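You operate a simulated robot arm through the tools that you are given. There is no shell and no other tool.

Carry out the task below with a simulated robot arm. There is one attempt and no reset: what you move stays moved.

## Task
Wipe the dust off the gear case, then lay the yellow and green covers flat over its bright pads.
Fine: wipe with the yellow pad beside it and put that back; each cover hides whole pads. What is to be rubbed or washed off counts as gone when no trace of it is left.

Only the result counts: the job must be done as asked and must still hold three seconds after the hand-in. Knocking over, shifting, dropping, spilling or breaking anything else fails it. A push-on lid holds only when it is set on centred and level and pressed home; a screw cap is set on level and turned clockwise until tight.

## Robot
A 6-joint arm with a two-finger gripper, fixed in place. Base frame: the origin is on the floor under the middle of its stand, x ahead of it, y to its left, z up. Lengths are in mm, angles in degrees, forces in N, time in s.
It reaches about 1637 mm from its shoulder. Its first joint turns from -166.0 to 166.0 degrees. Payload 3.43 kg.
Tool frame: the origin (TCP) lies between the finger pads and is the grasp point; the fingertips stand 20 mm ahead of it; z points along the fingers, y is the line along which they close. The gripper opens to 190 mm; its body begins 248 mm behind the TCP.
Orientation is that of the tool frame in the base frame, as [roll, pitch, yaw] about the fixed x, y, z axes, in that order (R = Rz(yaw) Ry(pitch) Rx(roll)). With the fingers straight down and closing along the base's y, the tool's x points along the base's -x, its y along +y and its z along -z.

## Interface
- The arm moves only by the tool step_arm. Its arguments are lists of equal length, an entry for each row: "claw": the closure, from 0 (fully open) to 1 (shut); "travel": the shift along the tool's x, y, z in units of 50 mm (1.0 is 50 mm), a list of three; "rotation": the turn, a rotation vector about the tool's x, y, z in units of 5 degrees (1.0 is 5 degrees), a list of three. In form: {"claw": [claw, ...], "travel": [[dx, dy, dz], ...], "rotation": [[ax, ay, az], ...]}. A call has 1 to 20 rows; each row shifts and turns the commanded pose from where the row before left it, along the tool's axes as they then stand. A call with a number of a shift or a turn outside -1 to 1 is refused whole. A row lasts 0.2 s, in which the tool goes at most 50 mm and 8.6 degrees; a call with a longer step from one row to the next is refused whole, and so is a gripper value outside its range. A pose out of reach is approached as far as the arm can. The call stops where the force on the tool passes 40 N (or 10 N more than at its start, if that is more) or the arm is blocked; 0.2 s more then pass. Each finger travels about 45 mm/s and halts on what it meets, pressing with about 40 N; the grip force reading is that of the motor and also rises with nothing between the fingers. The clock runs only during rows and for 0.2 s after the last one: add rows that do not move to give the fingers time. The reply holds the time, the measured pose of the TCP, the force on the tool along the base axes, the opening and the grip force, in the units named above and with some noise, with the torque about the TCP (base axes, N m) and any sound that the robot's microphone picked up.
- Cameras (640 x 400 px; columns grow to the right, rows downward): "scene" is fixed at [49.1, -501.5, 1615.5]; the picture's right is [0.73, -0.68, 0.00], its down [-0.38, -0.40, -0.83] and it looks along [0.57, 0.61, -0.55] (base axes); focal length 336 px, centre (320, 200). "wrist" rides on the gripper at [70, -8, -288] in the tool frame; the picture's right is [0.12, 0.99, 0.00], its down [-0.96, 0.12, -0.25] and it looks along [-0.25, 0.03, 0.97] (tool axes); focal length 261 px, centre (320, 200). There is no depth. A picture from a camera that has moved, and an enlarged one, comes with that camera's place and axes in the base frame and with its lens.
- get_image(camera): a new picture of that camera. No time passes.
- raise_lower(by): slides the trunk up (or, below 0, down) by that many mm; the arm rides with it, the base frame stays. It gives what a move gives, with no picture.
- inspect(camera, box): a new picture of the part [left, top, right, bottom] of that camera's present view, enlarged. No time passes.
- sign_off(): hands the job in; it is judged then, once.

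Places have to be worked out from the pictures, the camera data and where the tool is seen. Open the gripper and draw the arm clear of the work before you hand the job in, unless the task says otherwise.

The tools are called by a JSON object that holds its "op" and its "data". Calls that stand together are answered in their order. step_arm: Moves the arm, as the interface text tells. Its arguments: {"type":"object","properties":{"claw":{"type":"array","items":{"type":"number"}},"travel":{"type":"array","items":{"type":"array","items":{"type":"number"}}},"rotation":{"type":"array","items":{"type":"array","items":{"type":"number"}}}},"required":["claw","travel","rotation"]} The other tools are called the same way: raise_lower (by) moves the trunk up or down; get_image (camera) takes a picture; inspect (camera, box) takes an enlarged picture of a part of a camera's view; sign_off () hands the job in.

At the start:

```text
clock: 0.0
eef_pos: [452.6, 559.3, 1142.5]
tool_rot: [-180.0, 0.0, 179.9]
contact_force: [0.2, 0.6, 0.2]
torque: [0.0, 0.0, 0.0]
gripper_width: 189.8
gripper_force: 0.1
trunk travel left (down, up): [-175.0, 65.0]
```

scene: 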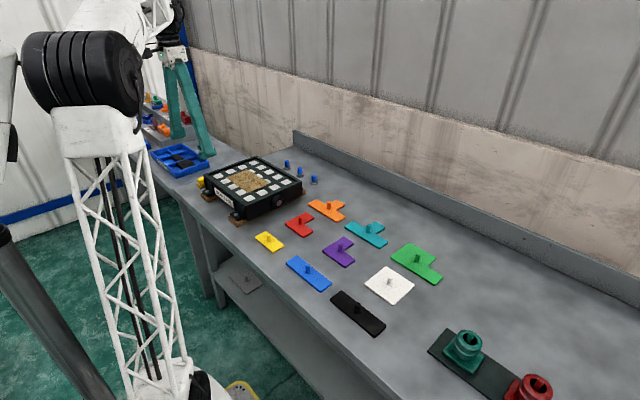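
wrist: 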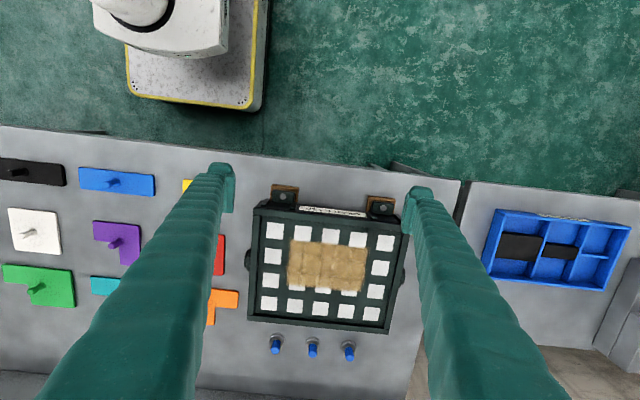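

I'll start by looking closer at the gear case, the covers, and the area beside the case.

{"op": "inspect", "data": {"camera": "scene", "box": [180, 130, 340, 230]}}

{"op": "inspect", "data": {"camera": "scene", "box": [240, 180, 460, 340]}}

{"op": "inspect", "data": {"camera": "wrist", "box": [230, 170, 430, 370]}}

{"op": "inspect", "data": {"camera": "wrist", "box": [0, 130, 240, 340]}}

```text
4.00 times, centred on (260, 180) of scene
camera zoom: at [49.1, -501.5, 1615.5], right [0.73, -0.68, 0.0], down [-0.38, -0.4, -0.83], along [0.57, 0.61, -0.55], focal length 1343 px, centre (560, 280)
```

zoom: 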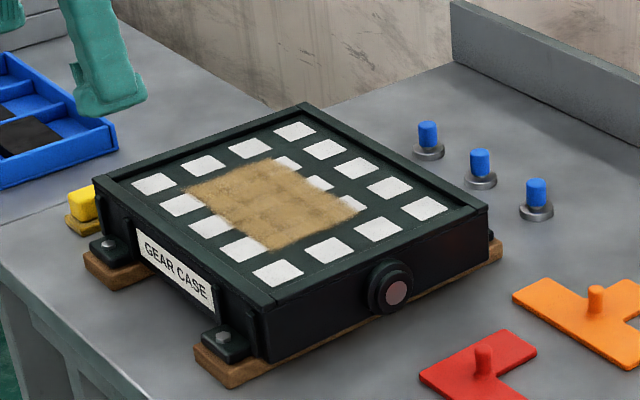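

```text
2.50 times, centred on (350, 260) of scene
camera zoom: at [49.1, -501.5, 1615.5], right [0.73, -0.68, 0.0], down [-0.38, -0.4, -0.83], along [0.57, 0.61, -0.55], focal length 840 px, centre (245, 50)
```

zoom: 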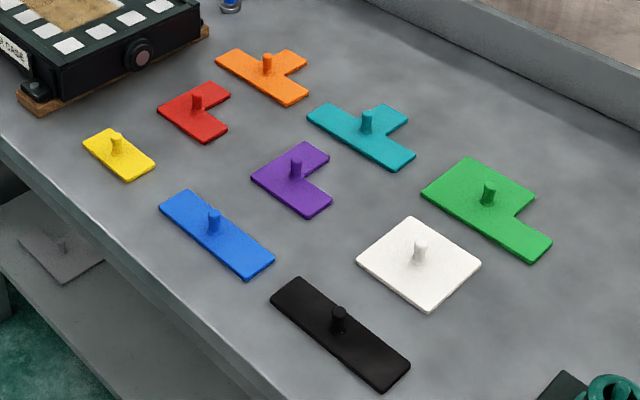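

```text
2.00 times, centred on (330, 270) of wrist
camera zoom: at [383.0, 552.5, 1431.6], right [-0.12, 0.99, 0.0], down [0.96, 0.12, 0.25], along [0.25, 0.03, -0.97], focal length 521 px, centre (300, 60)
```

zoom: 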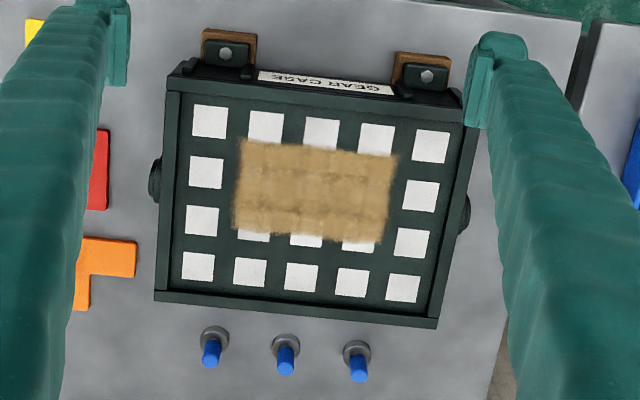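

```text
1.90 times, centred on (120, 235) of wrist
camera zoom: at [383.0, 552.5, 1431.6], right [-0.12, 0.99, 0.0], down [0.96, 0.12, 0.25], along [0.25, 0.03, -0.97], focal length 496 px, centre (701, 133)
```

zoom: 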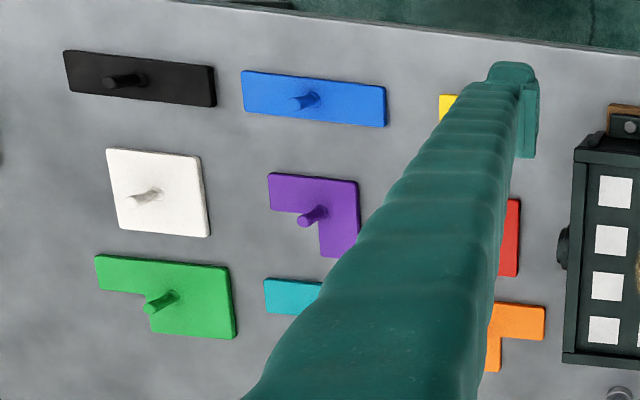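

The pads form a 5 x 4 grid with dust over the middle, and the yellow wiping pad seems to sit on the far (+y) side of the case, hidden behind a finger in the wrist view. I'll move 150 mm toward +y at this safe height to see it.

{"op": "step_arm", "data": {"claw": [0, 0, 0, 0], "travel": [[0, 1, 0], [0, 1, 0], [0, 1, 0], [0, 0, 0]], "rotation": [[0, 0, 0], [0, 0, 0], [0, 0, 0], [0, 0, 0]]}}

{"op": "get_image", "data": {"camera": "wrist"}}

{"op": "get_image", "data": {"camera": "scene"}}

```text
clock: 1.0
eef_pos: [458.4, 710.4, 1141.4]
tool_rot: [180.0, 0.1, -179.9]
contact_force: [-0.7, 0.2, 0.1]
torque: [-0.12, -0.06, -0.01]
gripper_width: 190.3
gripper_force: 0.1
trunk travel left (down, up): [-175.0, 65.0]
```

```text
taken
camera wrist: at [387.5, 703.4, 1429.9], right [-0.12, 0.99, 0.0], down [0.96, 0.12, 0.25], along [0.25, 0.03, -0.97], focal length 261 px, centre (320, 200)
```

wrist: 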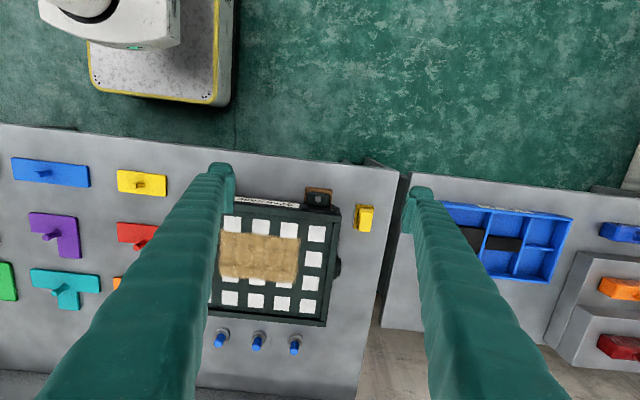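

```text
taken
```

scene: 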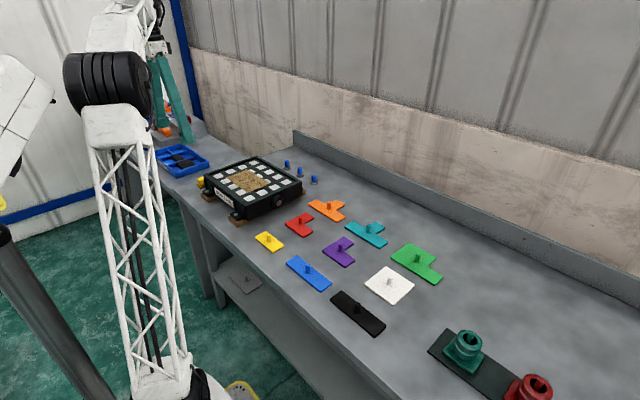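

The wiping pad is visible at about (364, 217) px near the bench edge, right of the case. I'll zoom in on it and on the case.

{"op": "inspect", "data": {"camera": "wrist", "box": [320, 180, 400, 240]}}

{"op": "inspect", "data": {"camera": "scene", "box": [180, 160, 244, 200]}}

{"op": "inspect", "data": {"camera": "scene", "box": [212, 155, 292, 205]}}

```text
6.67 times, centred on (360, 210) of wrist
camera zoom: at [387.5, 703.4, 1429.9], right [-0.12, 0.99, 0.0], down [0.96, 0.12, 0.25], along [0.25, 0.03, -0.97], focal length 1738 px, centre (53, 133)
```

zoom: 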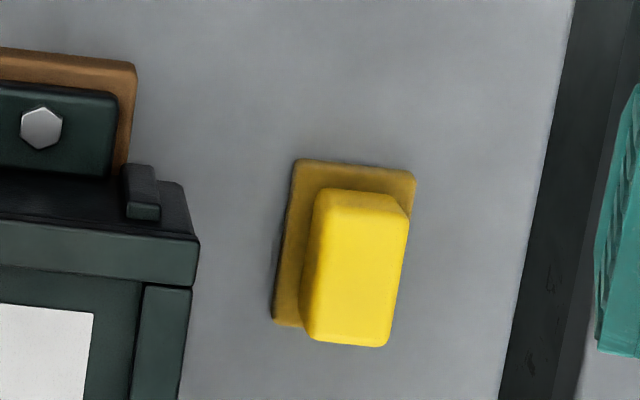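

```text
10.00 times, centred on (212, 180) of scene
camera zoom: at [49.1, -501.5, 1615.5], right [0.73, -0.68, 0.0], down [-0.38, -0.4, -0.83], along [0.57, 0.61, -0.55], focal length 3358 px, centre (1400, 400)
```

zoom: 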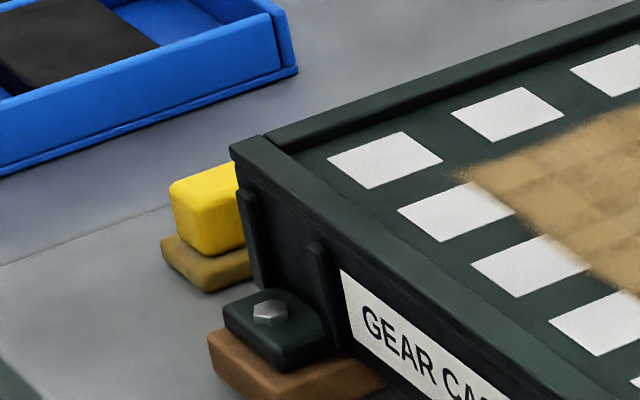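

```text
8.00 times, centred on (252, 180) of scene
camera zoom: at [49.1, -501.5, 1615.5], right [0.73, -0.68, 0.0], down [-0.38, -0.4, -0.83], along [0.57, 0.61, -0.55], focal length 2686 px, centre (864, 360)
```

zoom: 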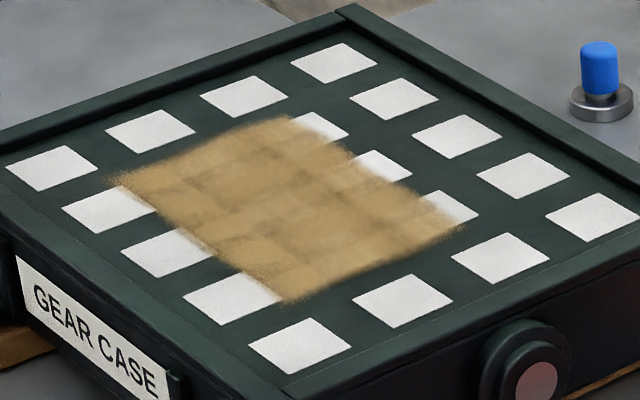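

The panel works out at z ≈ 905 with pads on a 60 mm pitch (rows at x ≈ 595, 656, 716 and 776; columns at y ≈ 481 to 722). The wiping pad is centred near (569, 831) on the bench at z ≈ 820, with its long side along x, so I'll go above it and yaw 90° to grip it lengthwise, clear of the case.

{"op": "step_arm", "data": {"claw": [0, 0, 0, 0, 0], "travel": [[-0.555, 0.605, 0], [-0.555, 0.605, 0], [-0.555, 0.605, 0], [-0.555, 0.605, 0], [0, 0, 0]], "rotation": [[0, 0, 0], [0, 0, 0], [0, 0, 0], [0, 0, 0], [0, 0, 0]]}}

{"op": "step_arm", "data": {"claw": [0.1, 0.2, 0.3, 0.4, 0.45, 0.45, 0.45, 0.45, 0.45, 0.45, 0.45, 0.45, 0.45, 0.45, 0.45, 0.45, 0.45, 0.45, 0.45, 0.45], "travel": [[0, 0, 0], [0, 0, 0], [0, 0, 0], [0, 0, 0], [0, 0, 0], [0, 0, 0], [0, 0, 0], [0, 0, 0], [0, 0, 0], [0, 0, 0], [0, 0, 0], [0, 0, 0], [0, 0, 0], [0, 0, 0], [0, 0, 0], [0, 0, 0], [0, 0, 0], [0, 0, 0], [0, 0, 0], [0, 0, 0]], "rotation": [[0, 0, 1], [0, 0, 1], [0, 0, 1], [0, 0, 1], [0, 0, 1], [0, 0, 1], [0, 0, 1], [0, 0, 1], [0, 0, 1], [0, 0, 1], [0, 0, 1], [0, 0, 1], [0, 0, 1], [0, 0, 1], [0, 0, 1], [0, 0, 1], [0, 0, 1], [0, 0, 1], [0, 0, 0], [0, 0, 0]]}}

{"op": "get_image", "data": {"camera": "wrist"}}

```text
clock: 2.2
eef_pos: [558.7, 818.9, 1135.9]
tool_rot: [179.8, 0.2, 179.8]
contact_force: [0.3, -0.4, 0.6]
torque: [0.05, -0.01, 0.01]
gripper_width: 190.1
gripper_force: 0.1
out of reach, approached as far as the arm can: row 4
trunk travel left (down, up): [-175.0, 65.0]
```

```text
clock: 6.4
eef_pos: [558.0, 820.6, 1133.7]
tool_rot: [180.0, -0.1, 90.0]
contact_force: [-0.8, 0.6, 0.4]
torque: [-0.01, -0.02, -0.02]
gripper_width: 104.5
gripper_force: 0.2
trunk travel left (down, up): [-175.0, 65.0]
```

```text
taken
camera wrist: at [549.9, 892.1, 1421.7], right [0.99, 0.12, 0.0], down [0.12, -0.96, 0.25], along [0.03, -0.24, -0.97], focal length 261 px, centre (320, 200)
```

wrist: 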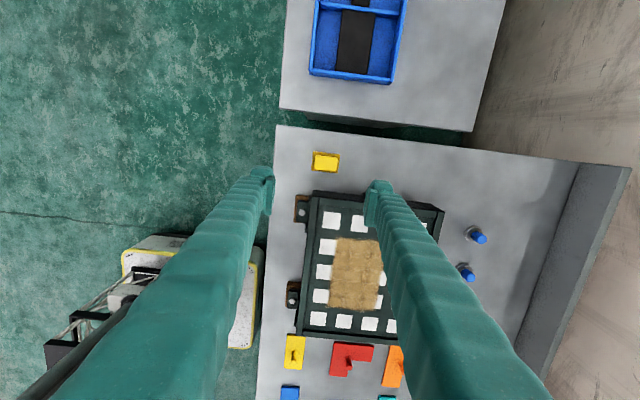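

The reach was slightly limited at that height, with the TCP at (558, 821), while the wiping pad reads about (568, 834). I'll lower 150 mm and check whether the pose catches up with the command.

{"op": "step_arm", "data": {"claw": [0.45, 0.45, 0.45, 0.45, 0.45], "travel": [[0, 0, 0.75], [0, 0, 0.75], [0, 0, 0.75], [0, 0, 0.75], [0, 0, 0]], "rotation": [[0, 0, 0], [0, 0, 0], [0, 0, 0], [0, 0, 0], [0, 0, 0]]}}

{"op": "inspect", "data": {"camera": "wrist", "box": [240, 100, 400, 200]}}

```text
clock: 7.6
eef_pos: [560.3, 822.4, 981.4]
tool_rot: [179.9, -0.1, 90.1]
contact_force: [0.8, -0.8, -0.7]
torque: [-0.05, 0.02, -0.02]
gripper_width: 104.4
gripper_force: 0.2
trunk travel left (down, up): [-175.0, 65.0]
```

```text
4.00 times, centred on (320, 150) of wrist
camera zoom: at [552.9, 894.5, 1271.1], right [0.99, 0.12, 0.0], down [0.12, -0.96, 0.25], along [0.03, -0.25, -0.97], focal length 1043 px, centre (320, 400)
```

zoom: 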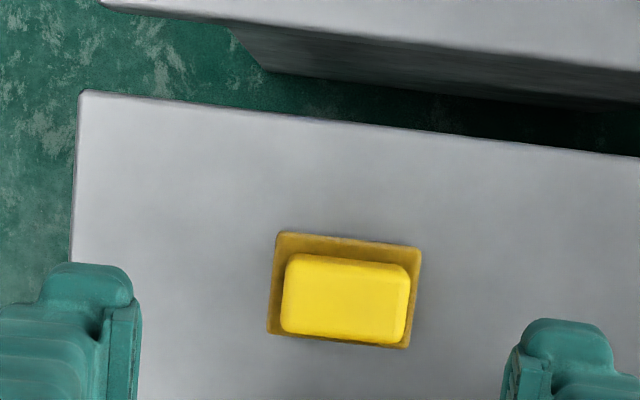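

The wiping pad's centre reads (570.5, 832.5) from this view, almost square with the axes. I'll shift by about +10/+10 mm and descend to z ≈ 900 to check the alignment.

{"op": "step_arm", "data": {"claw": [0.45, 0.45, 0.45, 0.45], "travel": [[0.2, 0.2, 0], [0, 0, 0.8], [0, 0, 0.8], [0, 0, 0]], "rotation": [[0, 0, 0], [0, 0, 0], [0, 0, 0], [0, 0, 0]]}}

{"op": "get_image", "data": {"camera": "wrist"}}

{"op": "inspect", "data": {"camera": "scene", "box": [140, 100, 300, 200]}}

```text
clock: 8.6
eef_pos: [570.6, 833.3, 902.4]
tool_rot: [180.0, 0.0, 90.0]
contact_force: [0.3, 0.8, 0.3]
torque: [0.0, 0.02, 0.01]
gripper_width: 104.4
gripper_force: 0.1
trunk travel left (down, up): [-175.0, 65.0]
```

```text
taken
camera wrist: at [562.9, 903.8, 1191.9], right [0.99, 0.12, 0.0], down [0.12, -0.96, 0.25], along [0.03, -0.25, -0.97], focal length 261 px, centre (320, 200)
```

wrist: 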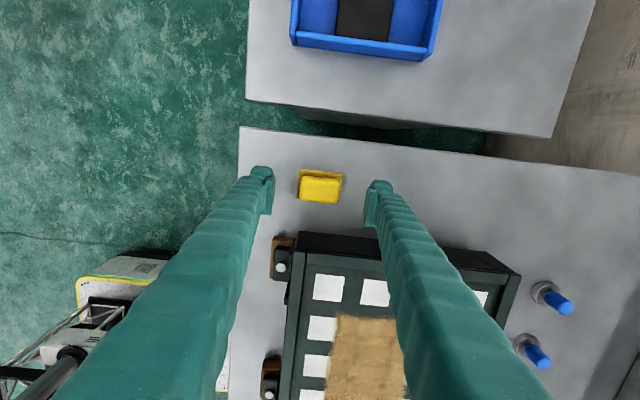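

```text
4.00 times, centred on (220, 150) of scene
camera zoom: at [49.1, -501.5, 1615.5], right [0.73, -0.68, 0.0], down [-0.38, -0.4, -0.83], along [0.57, 0.61, -0.55], focal length 1343 px, centre (720, 400)
```

zoom: 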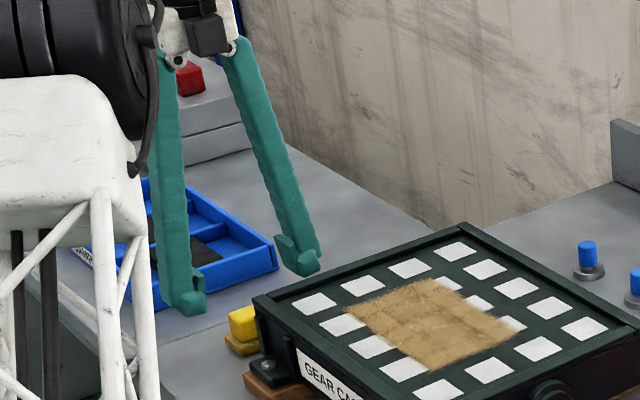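

The fingers straddle the wiping pad evenly at (570.6, 833.3). I'll descend 42 mm, which puts the fingertips near z ≈ 840 beside the handle and above its base, then close.

{"op": "step_arm", "data": {"claw": [0.45, 0.45, 0.45, 1, 1, 1, 1, 1, 1, 1], "travel": [[0, 0, 0.42], [0, 0, 0.42], [0, 0, 0], [0, 0, 0], [0, 0, 0], [0, 0, 0], [0, 0, 0], [0, 0, 0], [0, 0, 0], [0, 0, 0]], "rotation": [[0, 0, 0], [0, 0, 0], [0, 0, 0], [0, 0, 0], [0, 0, 0], [0, 0, 0], [0, 0, 0], [0, 0, 0], [0, 0, 0], [0, 0, 0]]}}

{"op": "get_image", "data": {"camera": "wrist"}}

{"op": "inspect", "data": {"camera": "scene", "box": [160, 140, 260, 202]}}

```text
clock: 10.8
eef_pos: [568.8, 831.6, 861.3]
tool_rot: [-179.9, 0.0, 90.0]
contact_force: [0.4, 0.3, -0.5]
torque: [0.01, 0.0, -0.01]
gripper_width: 48.6
gripper_force: 40.0
trunk travel left (down, up): [-175.0, 65.0]
```

```text
taken
camera wrist: at [561.4, 903.9, 1150.2], right [0.99, 0.12, 0.0], down [0.12, -0.96, 0.25], along [0.03, -0.25, -0.97], focal length 261 px, centre (320, 200)
```

wrist: 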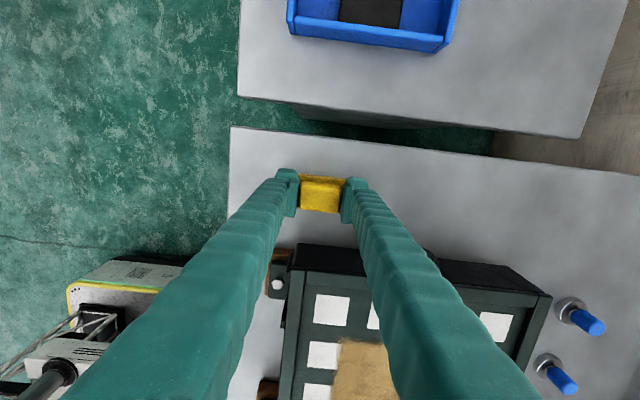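

```text
6.40 times, centred on (210, 171) of scene
camera zoom: at [49.1, -501.5, 1615.5], right [0.73, -0.68, 0.0], down [-0.38, -0.4, -0.83], along [0.57, 0.61, -0.55], focal length 2149 px, centre (1024, 386)
```

zoom: 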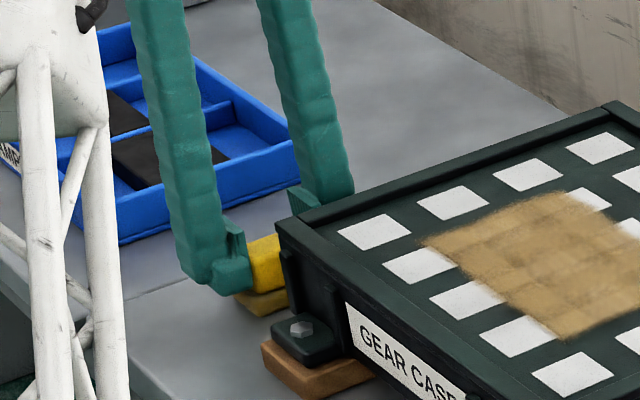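

It's gripped at 48.6 mm with 40 N, and the pad's underside is about 41 mm below the TCP. I'll lift 125 mm and move over the +y edge of the dust at (630, 705).

{"op": "step_arm", "data": {"claw": [1, 1, 1, 1, 1, 1, 1, 1, 1], "travel": [[0, 0, -0.5], [0, 0, -0.5], [0, 0, -0.75], [0, 0, -0.75], [0, 0, 0], [-0.846, 0.4, 0], [-0.846, 0.4, 0], [-0.846, 0.4, 0], [0, 0, 0]], "rotation": [[0, 0, 0], [0, 0, 0], [0, 0, 0], [0, 0, 0], [0, 0, 0], [0, 0, 0], [0, 0, 0], [0, 0, 0], [0, 0, 0]]}}

{"op": "get_image", "data": {"camera": "wrist"}}

{"op": "inspect", "data": {"camera": "scene", "box": [180, 130, 300, 205]}}

```text
clock: 12.8
eef_pos: [627.3, 705.7, 986.7]
tool_rot: [179.9, 0.0, 90.0]
contact_force: [-0.6, -0.4, -0.1]
torque: [0.07, 0.0, 0.01]
gripper_width: 48.5
gripper_force: 40.0
trunk travel left (down, up): [-175.0, 65.0]
```

```text
taken
camera wrist: at [619.4, 776.7, 1275.9], right [0.99, 0.12, 0.0], down [0.12, -0.96, 0.25], along [0.03, -0.25, -0.97], focal length 261 px, centre (320, 200)
```

wrist: 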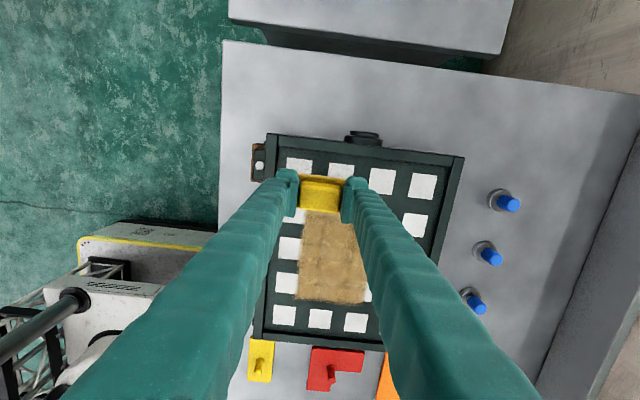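

```text
5.33 times, centred on (240, 168) of scene
camera zoom: at [49.1, -501.5, 1615.5], right [0.73, -0.68, 0.0], down [-0.38, -0.4, -0.83], along [0.57, 0.61, -0.55], focal length 1791 px, centre (747, 373)
```

zoom: 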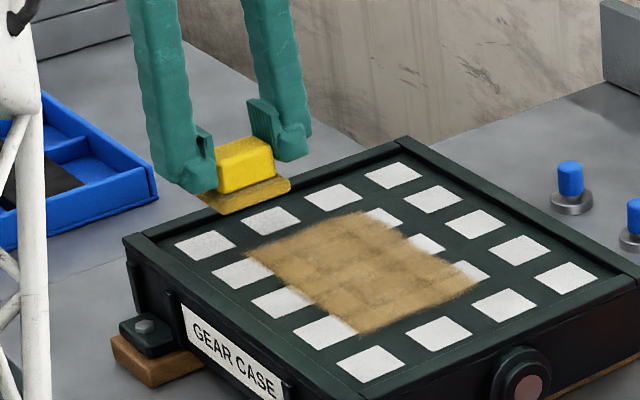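

The pad hangs level in the grip with its underside at about z ≈ 945. I'll lower it toward the panel at z ≈ 905, slowing at the end, and watch the force.

{"op": "step_arm", "data": {"claw": [1, 1, 1, 1, 1, 1, 1], "travel": [[0, 0, 0.3], [0, 0, 0.3], [0, 0, 0.06], [0, 0, 0.04], [0, 0, 0.04], [0, 0, 0.02], [0, 0, 0]], "rotation": [[0, 0, 0], [0, 0, 0], [0, 0, 0], [0, 0, 0], [0, 0, 0], [0, 0, 0], [0, 0, 0]]}}

```text
clock: 14.4
eef_pos: [629.2, 704.6, 947.5]
tool_rot: [180.0, 0.0, 90.0]
contact_force: [-0.3, -0.5, -0.8]
torque: [0.0, -0.03, -0.01]
gripper_width: 48.6
gripper_force: 39.4
trunk travel left (down, up): [-175.0, 65.0]
```

No contact yet at TCP z ≈ 947.5. I'll continue down in 1 mm steps.

{"op": "step_arm", "data": {"claw": [1, 1, 1, 1, 1], "travel": [[0, 0, 0.02], [0, 0, 0.02], [0, 0, 0.02], [0, 0, 0], [0, 0, 0]], "rotation": [[0, 0, 0], [0, 0, 0], [0, 0, 0], [0, 0, 0], [0, 0, 0]]}}

{"op": "inspect", "data": {"camera": "scene", "box": [190, 140, 286, 200]}}

```text
clock: 15.6
eef_pos: [629.4, 704.4, 946.6]
tool_rot: [179.9, -0.1, 90.0]
contact_force: [0.5, -1.7, 18.5]
torque: [-0.18, 0.09, 0.03]
gripper_width: 48.4
gripper_force: 39.6
trunk travel left (down, up): [-175.0, 65.0]
```

```text
6.67 times, centred on (238, 170) of scene
camera zoom: at [49.1, -501.5, 1615.5], right [0.73, -0.68, 0.0], down [-0.38, -0.4, -0.83], along [0.57, 0.61, -0.55], focal length 2239 px, centre (867, 400)
```

zoom: 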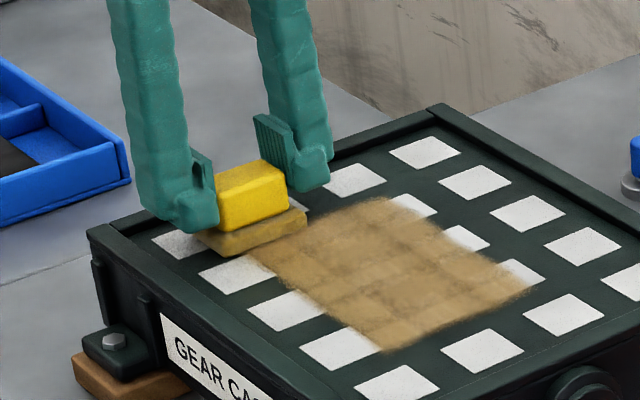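

Contact is at about z = 946.6 with 18.5 N, a bit firm. I'll ease up 0.5 mm and stroke toward -y along x = 630.

{"op": "step_arm", "data": {"claw": [1, 1, 1, 1, 1, 1, 1, 1, 1, 1, 1, 1, 1, 1, 1, 1], "travel": [[0, 0, -0.01], [-0.3, 0, 0], [-0.3, 0, 0], [-0.3, 0, 0], [-0.3, 0, 0], [-0.3, 0, 0], [-0.3, 0, 0], [-0.3, 0, 0], [-0.3, 0, 0], [-0.3, 0, 0], [-0.3, 0, 0], [-0.3, 0, 0], [-0.3, 0, 0], [-0.3, 0, 0], [-0.2, 0, 0], [0, 0, 0]], "rotation": [[0, 0, 0], [0, 0, 0], [0, 0, 0], [0, 0, 0], [0, 0, 0], [0, 0, 0], [0, 0, 0], [0, 0, 0], [0, 0, 0], [0, 0, 0], [0, 0, 0], [0, 0, 0], [0, 0, 0], [0, 0, 0], [0, 0, 0], [0, 0, 0]]}}

{"op": "get_image", "data": {"camera": "wrist"}}

{"op": "inspect", "data": {"camera": "scene", "box": [190, 140, 310, 215]}}

```text
clock: 19.0
eef_pos: [628.9, 499.8, 947.0]
tool_rot: [179.9, 0.0, 90.0]
contact_force: [0.7, -0.8, 0.3]
torque: [-0.01, -0.02, 0.01]
gripper_width: 48.4
gripper_force: 40.0
trunk travel left (down, up): [-175.0, 65.0]
```

```text
taken
camera wrist: at [620.6, 571.4, 1235.7], right [0.99, 0.12, 0.0], down [0.12, -0.96, 0.25], along [0.03, -0.25, -0.97], focal length 261 px, centre (320, 200)
```

wrist: 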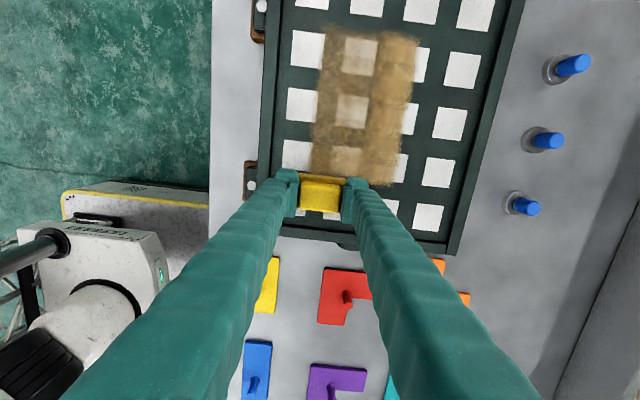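

```text
5.33 times, centred on (250, 178) of scene
camera zoom: at [49.1, -501.5, 1615.5], right [0.73, -0.68, 0.0], down [-0.38, -0.4, -0.83], along [0.57, 0.61, -0.55], focal length 1791 px, centre (693, 320)
```

zoom: 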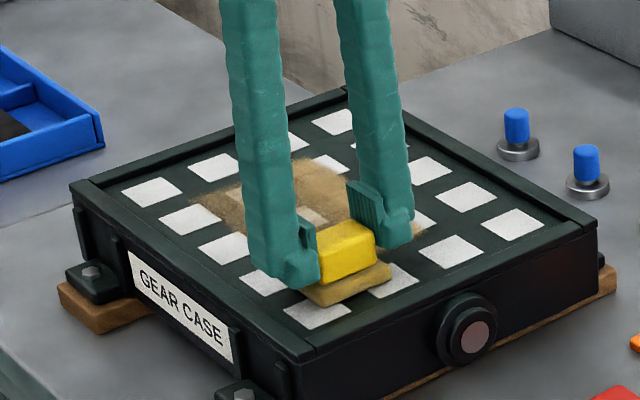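

The dust has thinned along the stroke and pads show through, but the end reading is 0.3 N so contact faded. I'll zoom in to see how much was removed.

{"op": "inspect", "data": {"camera": "wrist", "box": [260, 0, 460, 125]}}

{"op": "inspect", "data": {"camera": "wrist", "box": [260, 100, 460, 225]}}

```text
3.20 times, centred on (360, 62) of wrist
camera zoom: at [620.6, 571.4, 1235.7], right [0.99, 0.12, 0.0], down [0.12, -0.96, 0.25], along [0.03, -0.25, -0.97], focal length 834 px, centre (192, 640)
```

zoom: 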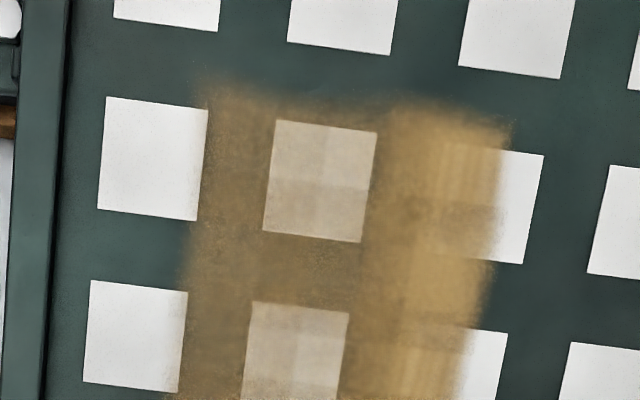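

```text
3.20 times, centred on (360, 162) of wrist
camera zoom: at [620.6, 571.4, 1235.7], right [0.99, 0.12, 0.0], down [0.12, -0.96, 0.25], along [0.03, -0.25, -0.97], focal length 834 px, centre (192, 320)
```

zoom: 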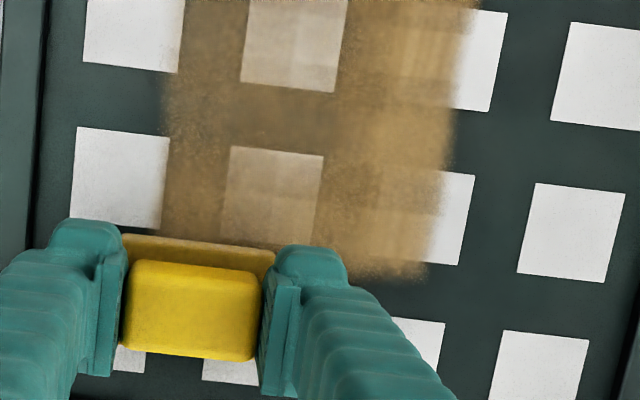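

Wiping removes a fraction per pass and needs steady pressure. I'll lower 1 mm and stroke back and forth along x = 630.

{"op": "step_arm", "data": {"claw": [1, 1, 1, 1, 1, 1, 1, 1, 1, 1, 1, 1, 1, 1, 1, 1], "travel": [[0, 0, 0.02], [0.3, 0, 0], [0.3, 0, 0], [0.3, 0, 0], [0.3, 0, 0], [0.3, 0, 0], [0.3, 0, 0], [0.3, 0, 0], [0.3, 0, 0], [0.3, 0, 0], [0.3, 0, 0], [0.3, 0, 0], [0.3, 0, 0], [0.3, 0, 0], [0.2, 0, 0], [0, 0, 0]], "rotation": [[0, 0, 0], [0, 0, 0], [0, 0, 0], [0, 0, 0], [0, 0, 0], [0, 0, 0], [0, 0, 0], [0, 0, 0], [0, 0, 0], [0, 0, 0], [0, 0, 0], [0, 0, 0], [0, 0, 0], [0, 0, 0], [0, 0, 0], [0, 0, 0]]}}

{"op": "inspect", "data": {"camera": "wrist", "box": [240, 160, 440, 285]}}

{"op": "inspect", "data": {"camera": "scene", "box": [190, 140, 310, 215]}}

```text
clock: 22.4
eef_pos: [627.9, 704.6, 944.1]
tool_rot: [179.9, 0.0, 90.0]
contact_force: [-0.6, -1.2, 9.1]
torque: [0.12, 0.0, 0.02]
gripper_width: 48.5
gripper_force: 40.1
trunk travel left (down, up): [-175.0, 65.0]
```

```text
3.20 times, centred on (340, 222) of wrist
camera zoom: at [619.9, 776.3, 1233.1], right [0.99, 0.12, 0.0], down [0.12, -0.96, 0.25], along [0.03, -0.25, -0.97], focal length 834 px, centre (256, 128)
```

zoom: 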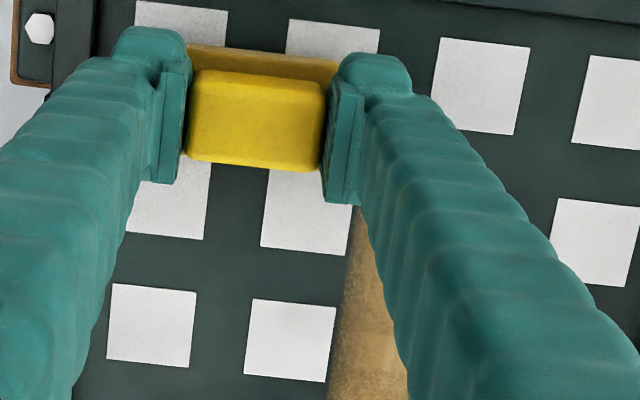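

```text
5.33 times, centred on (250, 178) of scene
camera zoom: at [49.1, -501.5, 1615.5], right [0.73, -0.68, 0.0], down [-0.38, -0.4, -0.83], along [0.57, 0.61, -0.55], focal length 1791 px, centre (693, 320)
```

zoom: 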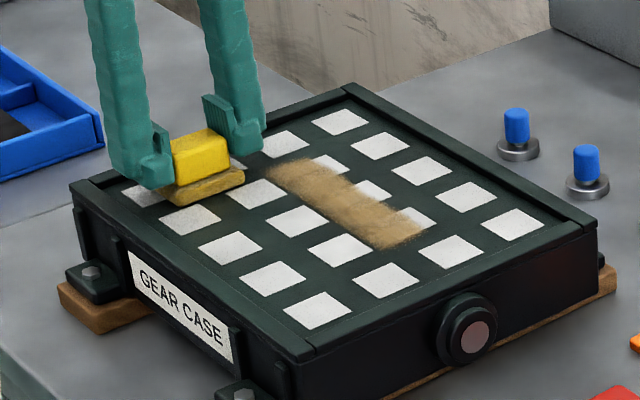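

That pass cleared the front band. I'll shift +45 mm in x and stroke toward -y at the same height.

{"op": "step_arm", "data": {"claw": [1, 1, 1, 1, 1, 1, 1, 1, 1, 1, 1, 1, 1, 1, 1, 1, 1, 1], "travel": [[0, 0.3, 0], [0, 0.3, 0], [0, 0.3, 0], [-0.3, 0, 0], [-0.3, 0, 0], [-0.3, 0, 0], [-0.3, 0, 0], [-0.3, 0, 0], [-0.3, 0, 0], [-0.3, 0, 0], [-0.3, 0, 0], [-0.3, 0, 0], [-0.3, 0, 0], [-0.3, 0, 0], [-0.3, 0, 0], [-0.3, 0, 0], [-0.2, 0, 0], [0, 0, 0]], "rotation": [[0, 0, 0], [0, 0, 0], [0, 0, 0], [0, 0, 0], [0, 0, 0], [0, 0, 0], [0, 0, 0], [0, 0, 0], [0, 0, 0], [0, 0, 0], [0, 0, 0], [0, 0, 0], [0, 0, 0], [0, 0, 0], [0, 0, 0], [0, 0, 0], [0, 0, 0], [0, 0, 0]]}}

{"op": "get_image", "data": {"camera": "wrist"}}

{"op": "inspect", "data": {"camera": "scene", "box": [190, 140, 310, 215]}}

```text
clock: 26.2
eef_pos: [674.8, 500.0, 945.9]
tool_rot: [-180.0, 0.0, 90.0]
contact_force: [0.4, -0.3, -1.2]
torque: [0.05, -0.04, 0.0]
gripper_width: 48.5
gripper_force: 39.8
trunk travel left (down, up): [-175.0, 65.0]
```

```text
taken
camera wrist: at [666.6, 571.7, 1233.7], right [0.99, 0.12, 0.0], down [0.12, -0.96, 0.25], along [0.03, -0.25, -0.97], focal length 261 px, centre (320, 200)
```

wrist: 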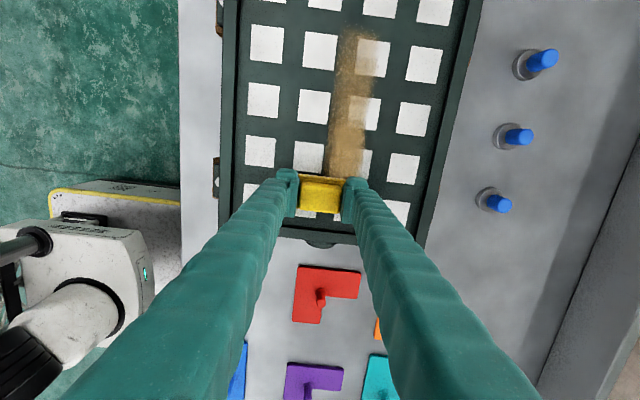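

```text
5.33 times, centred on (250, 178) of scene
camera zoom: at [49.1, -501.5, 1615.5], right [0.73, -0.68, 0.0], down [-0.38, -0.4, -0.83], along [0.57, 0.61, -0.55], focal length 1791 px, centre (693, 320)
```

zoom: 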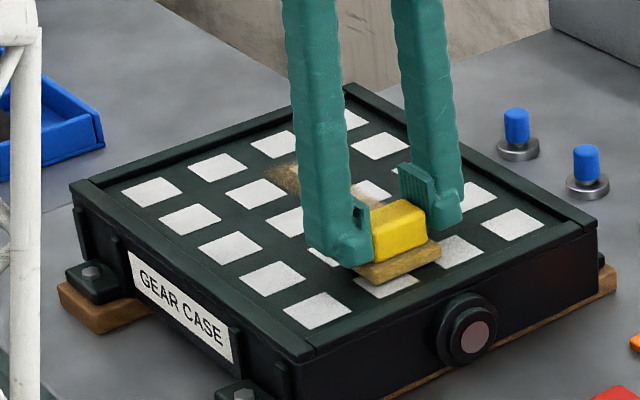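

Most of the middle band is cleared, leaving a strip around x ≈ 690 to 725, and pressure at this -y end is light. I'll shift +25 mm in x, lower 0.75 mm, and stroke back to +y.

{"op": "step_arm", "data": {"claw": [1, 1, 1, 1, 1, 1, 1, 1, 1, 1, 1, 1, 1, 1, 1, 1, 1, 1], "travel": [[0, 0.25, 0], [0, 0.25, 0], [0, 0, 0.015], [0.3, 0, 0], [0.3, 0, 0], [0.3, 0, 0], [0.3, 0, 0], [0.3, 0, 0], [0.3, 0, 0], [0.3, 0, 0], [0.3, 0, 0], [0.3, 0, 0], [0.3, 0, 0], [0.3, 0, 0], [0.3, 0, 0], [0.3, 0, 0], [0.2, 0, 0], [0, 0, 0]], "rotation": [[0, 0, 0], [0, 0, 0], [0, 0, 0], [0, 0, 0], [0, 0, 0], [0, 0, 0], [0, 0, 0], [0, 0, 0], [0, 0, 0], [0, 0, 0], [0, 0, 0], [0, 0, 0], [0, 0, 0], [0, 0, 0], [0, 0, 0], [0, 0, 0], [0, 0, 0], [0, 0, 0]]}}

{"op": "get_image", "data": {"camera": "wrist"}}

{"op": "inspect", "data": {"camera": "scene", "box": [190, 140, 310, 215]}}

```text
clock: 30.0
eef_pos: [697.5, 705.2, 944.3]
tool_rot: [-180.0, -0.1, 90.0]
contact_force: [0.9, -0.7, 5.5]
torque: [0.14, -0.04, -0.05]
gripper_width: 48.2
gripper_force: 39.6
trunk travel left (down, up): [-175.0, 65.0]
```

```text
taken
camera wrist: at [690.3, 776.2, 1232.9], right [0.99, 0.12, 0.0], down [0.12, -0.96, 0.25], along [0.03, -0.25, -0.97], focal length 261 px, centre (320, 200)
```

wrist: 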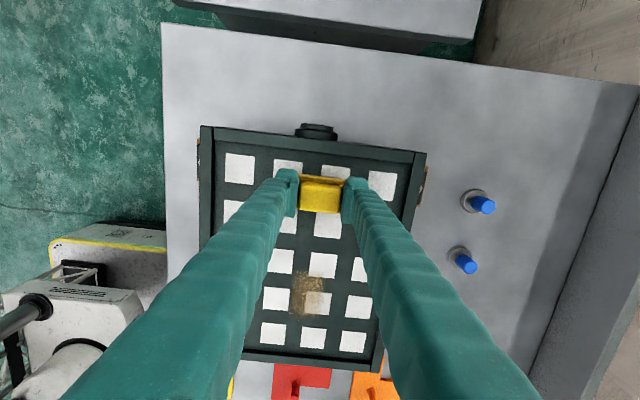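

```text
5.33 times, centred on (250, 178) of scene
camera zoom: at [49.1, -501.5, 1615.5], right [0.73, -0.68, 0.0], down [-0.38, -0.4, -0.83], along [0.57, 0.61, -0.55], focal length 1791 px, centre (693, 320)
```

zoom: 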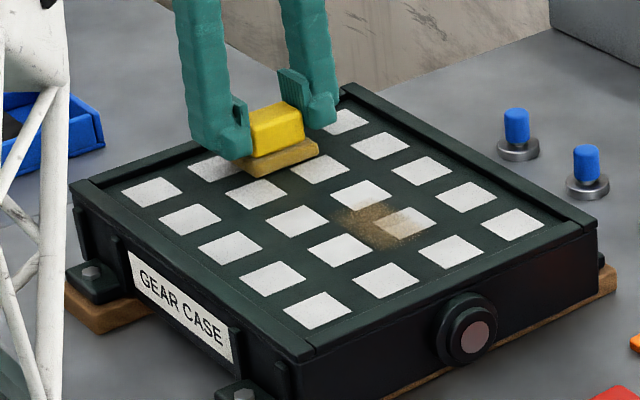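

A patch remains near the -y end of the back strip. I'll zoom in to locate it and look for fainter traces.

{"op": "inspect", "data": {"camera": "wrist", "box": [220, 200, 400, 360]}}

{"op": "inspect", "data": {"camera": "scene", "box": [205, 155, 301, 215]}}

```text
2.50 times, centred on (310, 280) of wrist
camera zoom: at [690.3, 776.2, 1232.9], right [0.99, 0.12, 0.0], down [0.12, -0.96, 0.25], along [0.03, -0.25, -0.97], focal length 652 px, centre (345, 0)
```

zoom: 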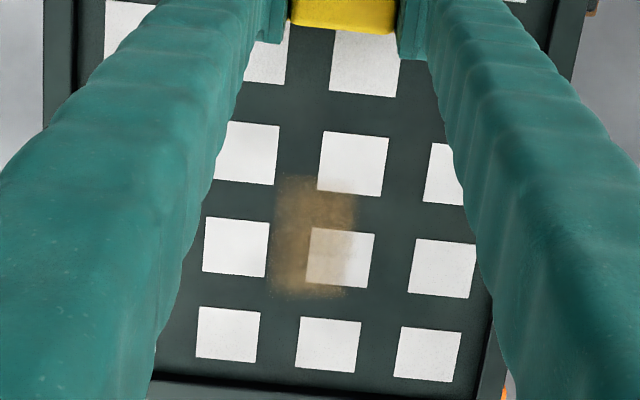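

```text
6.67 times, centred on (253, 185) of scene
camera zoom: at [49.1, -501.5, 1615.5], right [0.73, -0.68, 0.0], down [-0.38, -0.4, -0.83], along [0.57, 0.61, -0.55], focal length 2239 px, centre (767, 300)
```

zoom: 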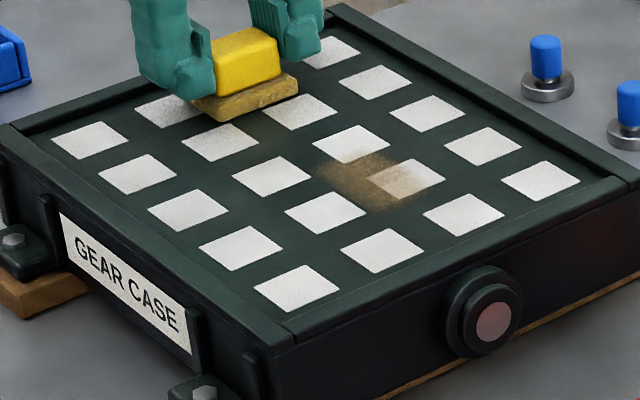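

The remaining patch spans roughly x 674–725 and y 515–587. I'll stroke back along x = 700 and press about 1 mm deeper past y = 600.

{"op": "step_arm", "data": {"claw": [1, 1, 1, 1, 1, 1, 1, 1, 1, 1, 1, 1, 1, 1, 1, 1, 1], "travel": [[-0.3, 0, 0], [-0.3, 0, 0], [-0.3, 0, 0], [-0.3, 0, 0], [-0.3, 0, 0], [-0.3, 0, 0], [-0.3, 0, 0], [0, 0, 0.02], [-0.3, 0, 0], [-0.3, 0, 0], [-0.3, 0, 0], [-0.3, 0, 0], [-0.3, 0, 0], [-0.3, 0, 0], [-0.2, 0, 0], [0, 0, 0], [0, 0, 0]], "rotation": [[0, 0, 0], [0, 0, 0], [0, 0, 0], [0, 0, 0], [0, 0, 0], [0, 0, 0], [0, 0, 0], [0, 0, 0], [0, 0, 0], [0, 0, 0], [0, 0, 0], [0, 0, 0], [0, 0, 0], [0, 0, 0], [0, 0, 0], [0, 0, 0], [0, 0, 0]]}}

{"op": "inspect", "data": {"camera": "wrist", "box": [220, 0, 420, 200]}}

{"op": "inspect", "data": {"camera": "scene", "box": [205, 155, 301, 215]}}

```text
clock: 33.6
eef_pos: [698.4, 499.9, 942.8]
tool_rot: [179.9, 0.0, 90.0]
contact_force: [-1.5, 6.4, 28.2]
torque: [0.11, -0.01, -0.01]
gripper_width: 48.1
gripper_force: 40.0
trunk travel left (down, up): [-175.0, 65.0]
```

```text
2.00 times, centred on (320, 100) of wrist
camera zoom: at [690.5, 570.7, 1232.4], right [0.99, 0.12, 0.0], down [0.12, -0.96, 0.25], along [0.03, -0.25, -0.97], focal length 521 px, centre (320, 400)
```

zoom: 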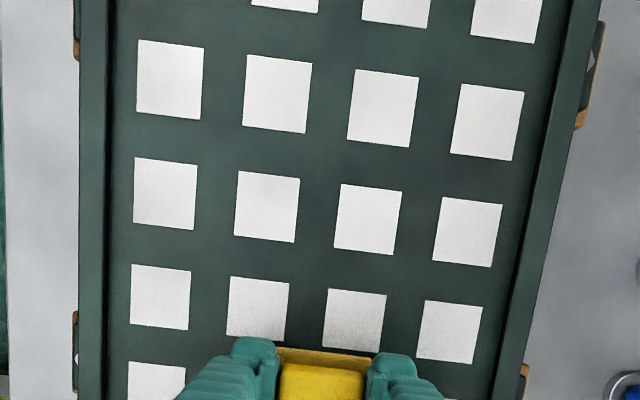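

```text
6.67 times, centred on (253, 185) of scene
camera zoom: at [49.1, -501.5, 1615.5], right [0.73, -0.68, 0.0], down [-0.38, -0.4, -0.83], along [0.57, 0.61, -0.55], focal length 2239 px, centre (767, 300)
```

zoom: 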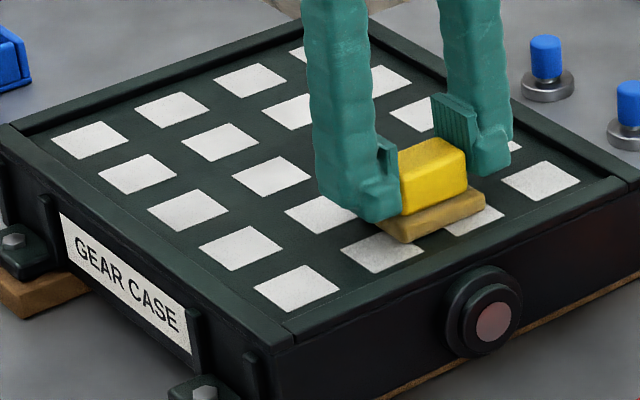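

The patch looks gone. I'll lift off by 100 mm and inspect the whole panel for leftover traces before putting the pad back.

{"op": "step_arm", "data": {"claw": [1, 1, 1, 1, 1], "travel": [[0, 0, -0.2], [0, 0, -0.6], [0, 0, -0.6], [0, 0, -0.6], [0, 0, 0]], "rotation": [[0, 0, 0], [0, 0, 0], [0, 0, 0], [0, 0, 0], [0, 0, 0]]}}

{"op": "get_image", "data": {"camera": "wrist"}}

{"op": "inspect", "data": {"camera": "wrist", "box": [230, 20, 430, 145]}}

{"op": "inspect", "data": {"camera": "scene", "box": [205, 155, 301, 215]}}

```text
clock: 34.8
eef_pos: [697.9, 499.4, 1042.8]
tool_rot: [179.9, -0.1, 90.0]
contact_force: [0.4, 0.9, 0.1]
torque: [0.0, 0.0, 0.01]
gripper_width: 48.4
gripper_force: 39.5
trunk travel left (down, up): [-175.0, 65.0]
```

```text
taken
camera wrist: at [690.5, 571.6, 1330.2], right [0.99, 0.12, 0.0], down [0.12, -0.96, 0.25], along [0.03, -0.25, -0.97], focal length 261 px, centre (320, 200)
```

wrist: 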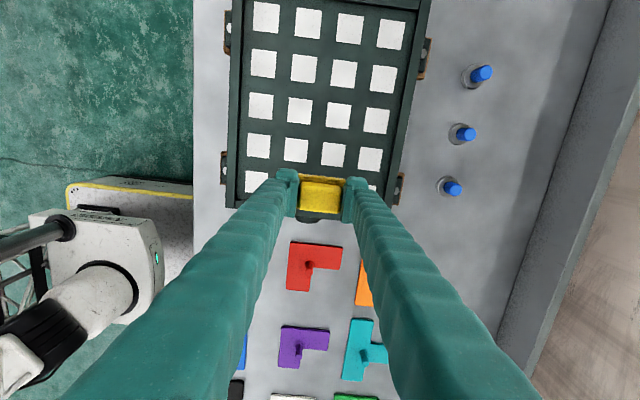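

```text
3.20 times, centred on (330, 82) of wrist
camera zoom: at [690.5, 571.6, 1330.2], right [0.99, 0.12, 0.0], down [0.12, -0.96, 0.25], along [0.03, -0.25, -0.97], focal length 834 px, centre (288, 576)
```

zoom: 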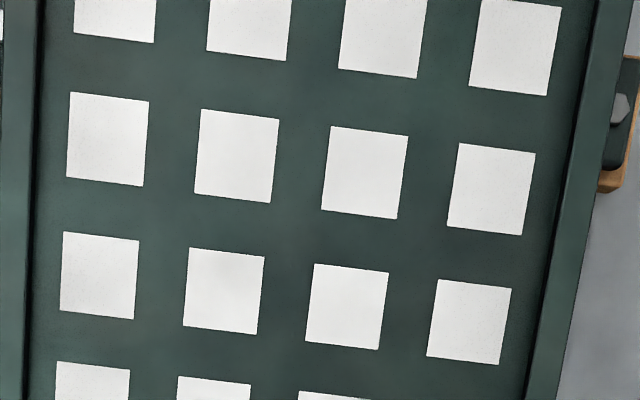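

```text
6.67 times, centred on (253, 185) of scene
camera zoom: at [49.1, -501.5, 1615.5], right [0.73, -0.68, 0.0], down [-0.38, -0.4, -0.83], along [0.57, 0.61, -0.55], focal length 2239 px, centre (767, 300)
```

zoom: 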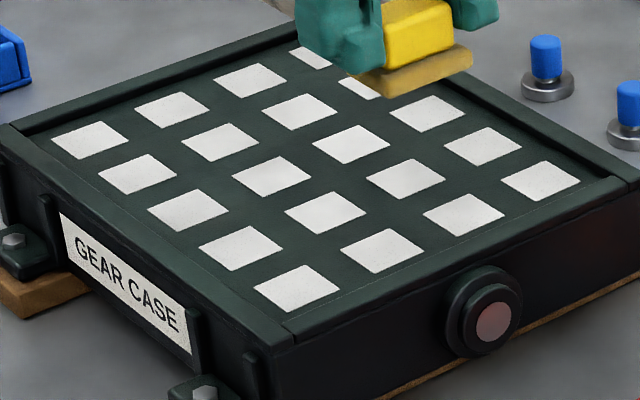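

All 20 pads now show white. I'll zoom in tighter on the formerly dusty region to be sure no faint tint remains.

{"op": "inspect", "data": {"camera": "wrist", "box": [240, 80, 340, 142]}}

{"op": "inspect", "data": {"camera": "wrist", "box": [310, 80, 410, 142]}}

{"op": "inspect", "data": {"camera": "wrist", "box": [240, 130, 400, 200]}}

{"op": "inspect", "data": {"camera": "wrist", "box": [240, 20, 400, 90]}}

```text
6.40 times, centred on (290, 111) of wrist
camera zoom: at [690.5, 571.6, 1330.2], right [0.99, 0.12, 0.0], down [0.12, -0.96, 0.25], along [0.03, -0.25, -0.97], focal length 1668 px, centre (512, 770)
```

zoom: 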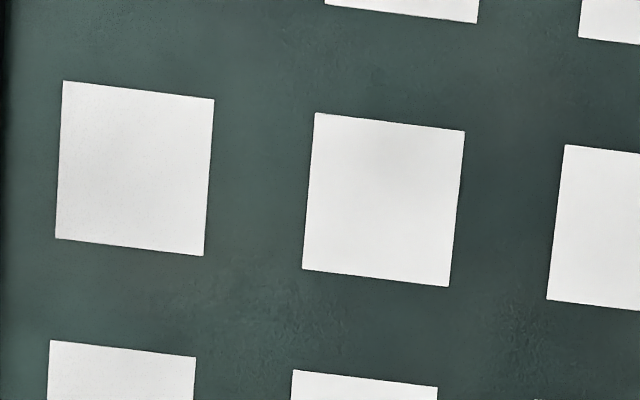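

```text
6.40 times, centred on (360, 111) of wrist
camera zoom: at [690.5, 571.6, 1330.2], right [0.99, 0.12, 0.0], down [0.12, -0.96, 0.25], along [0.03, -0.25, -0.97], focal length 1668 px, centre (64, 770)
```

zoom: 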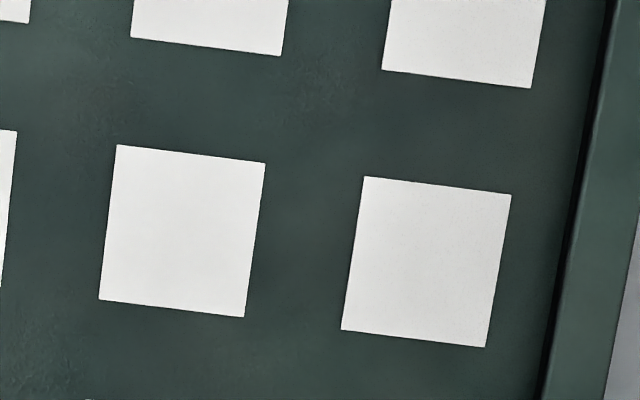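

```text
4.00 times, centred on (320, 165) of wrist
camera zoom: at [690.5, 571.6, 1330.2], right [0.99, 0.12, 0.0], down [0.12, -0.96, 0.25], along [0.03, -0.25, -0.97], focal length 1043 px, centre (320, 340)
```

zoom: 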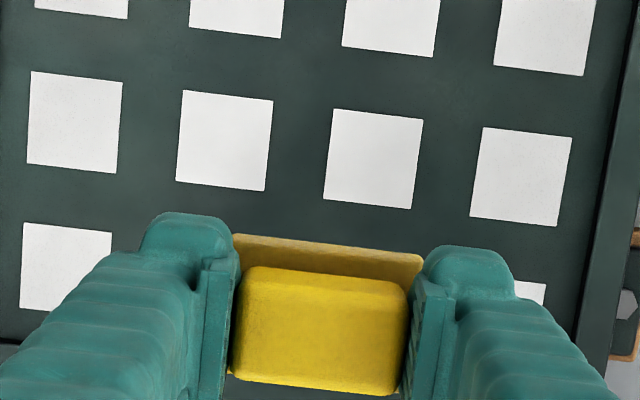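

```text
4.00 times, centred on (320, 55) of wrist
camera zoom: at [690.5, 571.6, 1330.2], right [0.99, 0.12, 0.0], down [0.12, -0.96, 0.25], along [0.03, -0.25, -0.97], focal length 1043 px, centre (320, 780)
```

zoom: 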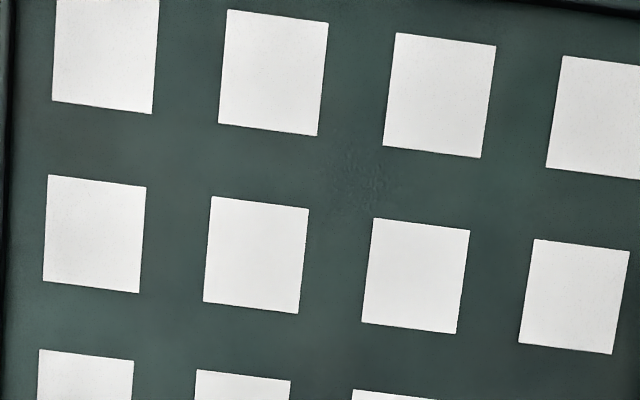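

It looks clean, but there may be a barely visible film, so I'll do one more full pass at steady pressure. I'll lower again at the -y end of the back band (x ≈ 705).

{"op": "step_arm", "data": {"claw": [1, 1, 1, 1, 1, 1, 1, 1], "travel": [[0, 0.14, 0], [0, 0, 0.6], [0, 0, 0.6], [0, 0, 0.6], [0, 0, 0.12], [0, 0, 0.04], [0, 0, 0.02], [0, 0, 0]], "rotation": [[0, 0, 0], [0, 0, 0], [0, 0, 0], [0, 0, 0], [0, 0, 0], [0, 0, 0], [0, 0, 0], [0, 0, 0]]}}

```text
clock: 36.6
eef_pos: [706.6, 501.5, 943.7]
tool_rot: [180.0, 0.0, 90.0]
contact_force: [-0.1, 0.4, -0.4]
torque: [0.01, -0.01, 0.0]
gripper_width: 48.4
gripper_force: 39.7
trunk travel left (down, up): [-175.0, 65.0]
```

No contact yet. I'll lower another 1 mm and check.

{"op": "step_arm", "data": {"claw": [1, 1, 1], "travel": [[0, 0, 0.02], [0, 0, 0], [0, 0, 0]], "rotation": [[0, 0, 0], [0, 0, 0], [0, 0, 0]]}}

```text
clock: 37.4
eef_pos: [705.5, 500.3, 943.8]
tool_rot: [179.9, 0.1, 90.0]
contact_force: [3.0, 1.5, 10.9]
torque: [0.02, -0.09, -0.01]
gripper_width: 48.4
gripper_force: 40.0
trunk travel left (down, up): [-175.0, 65.0]
```

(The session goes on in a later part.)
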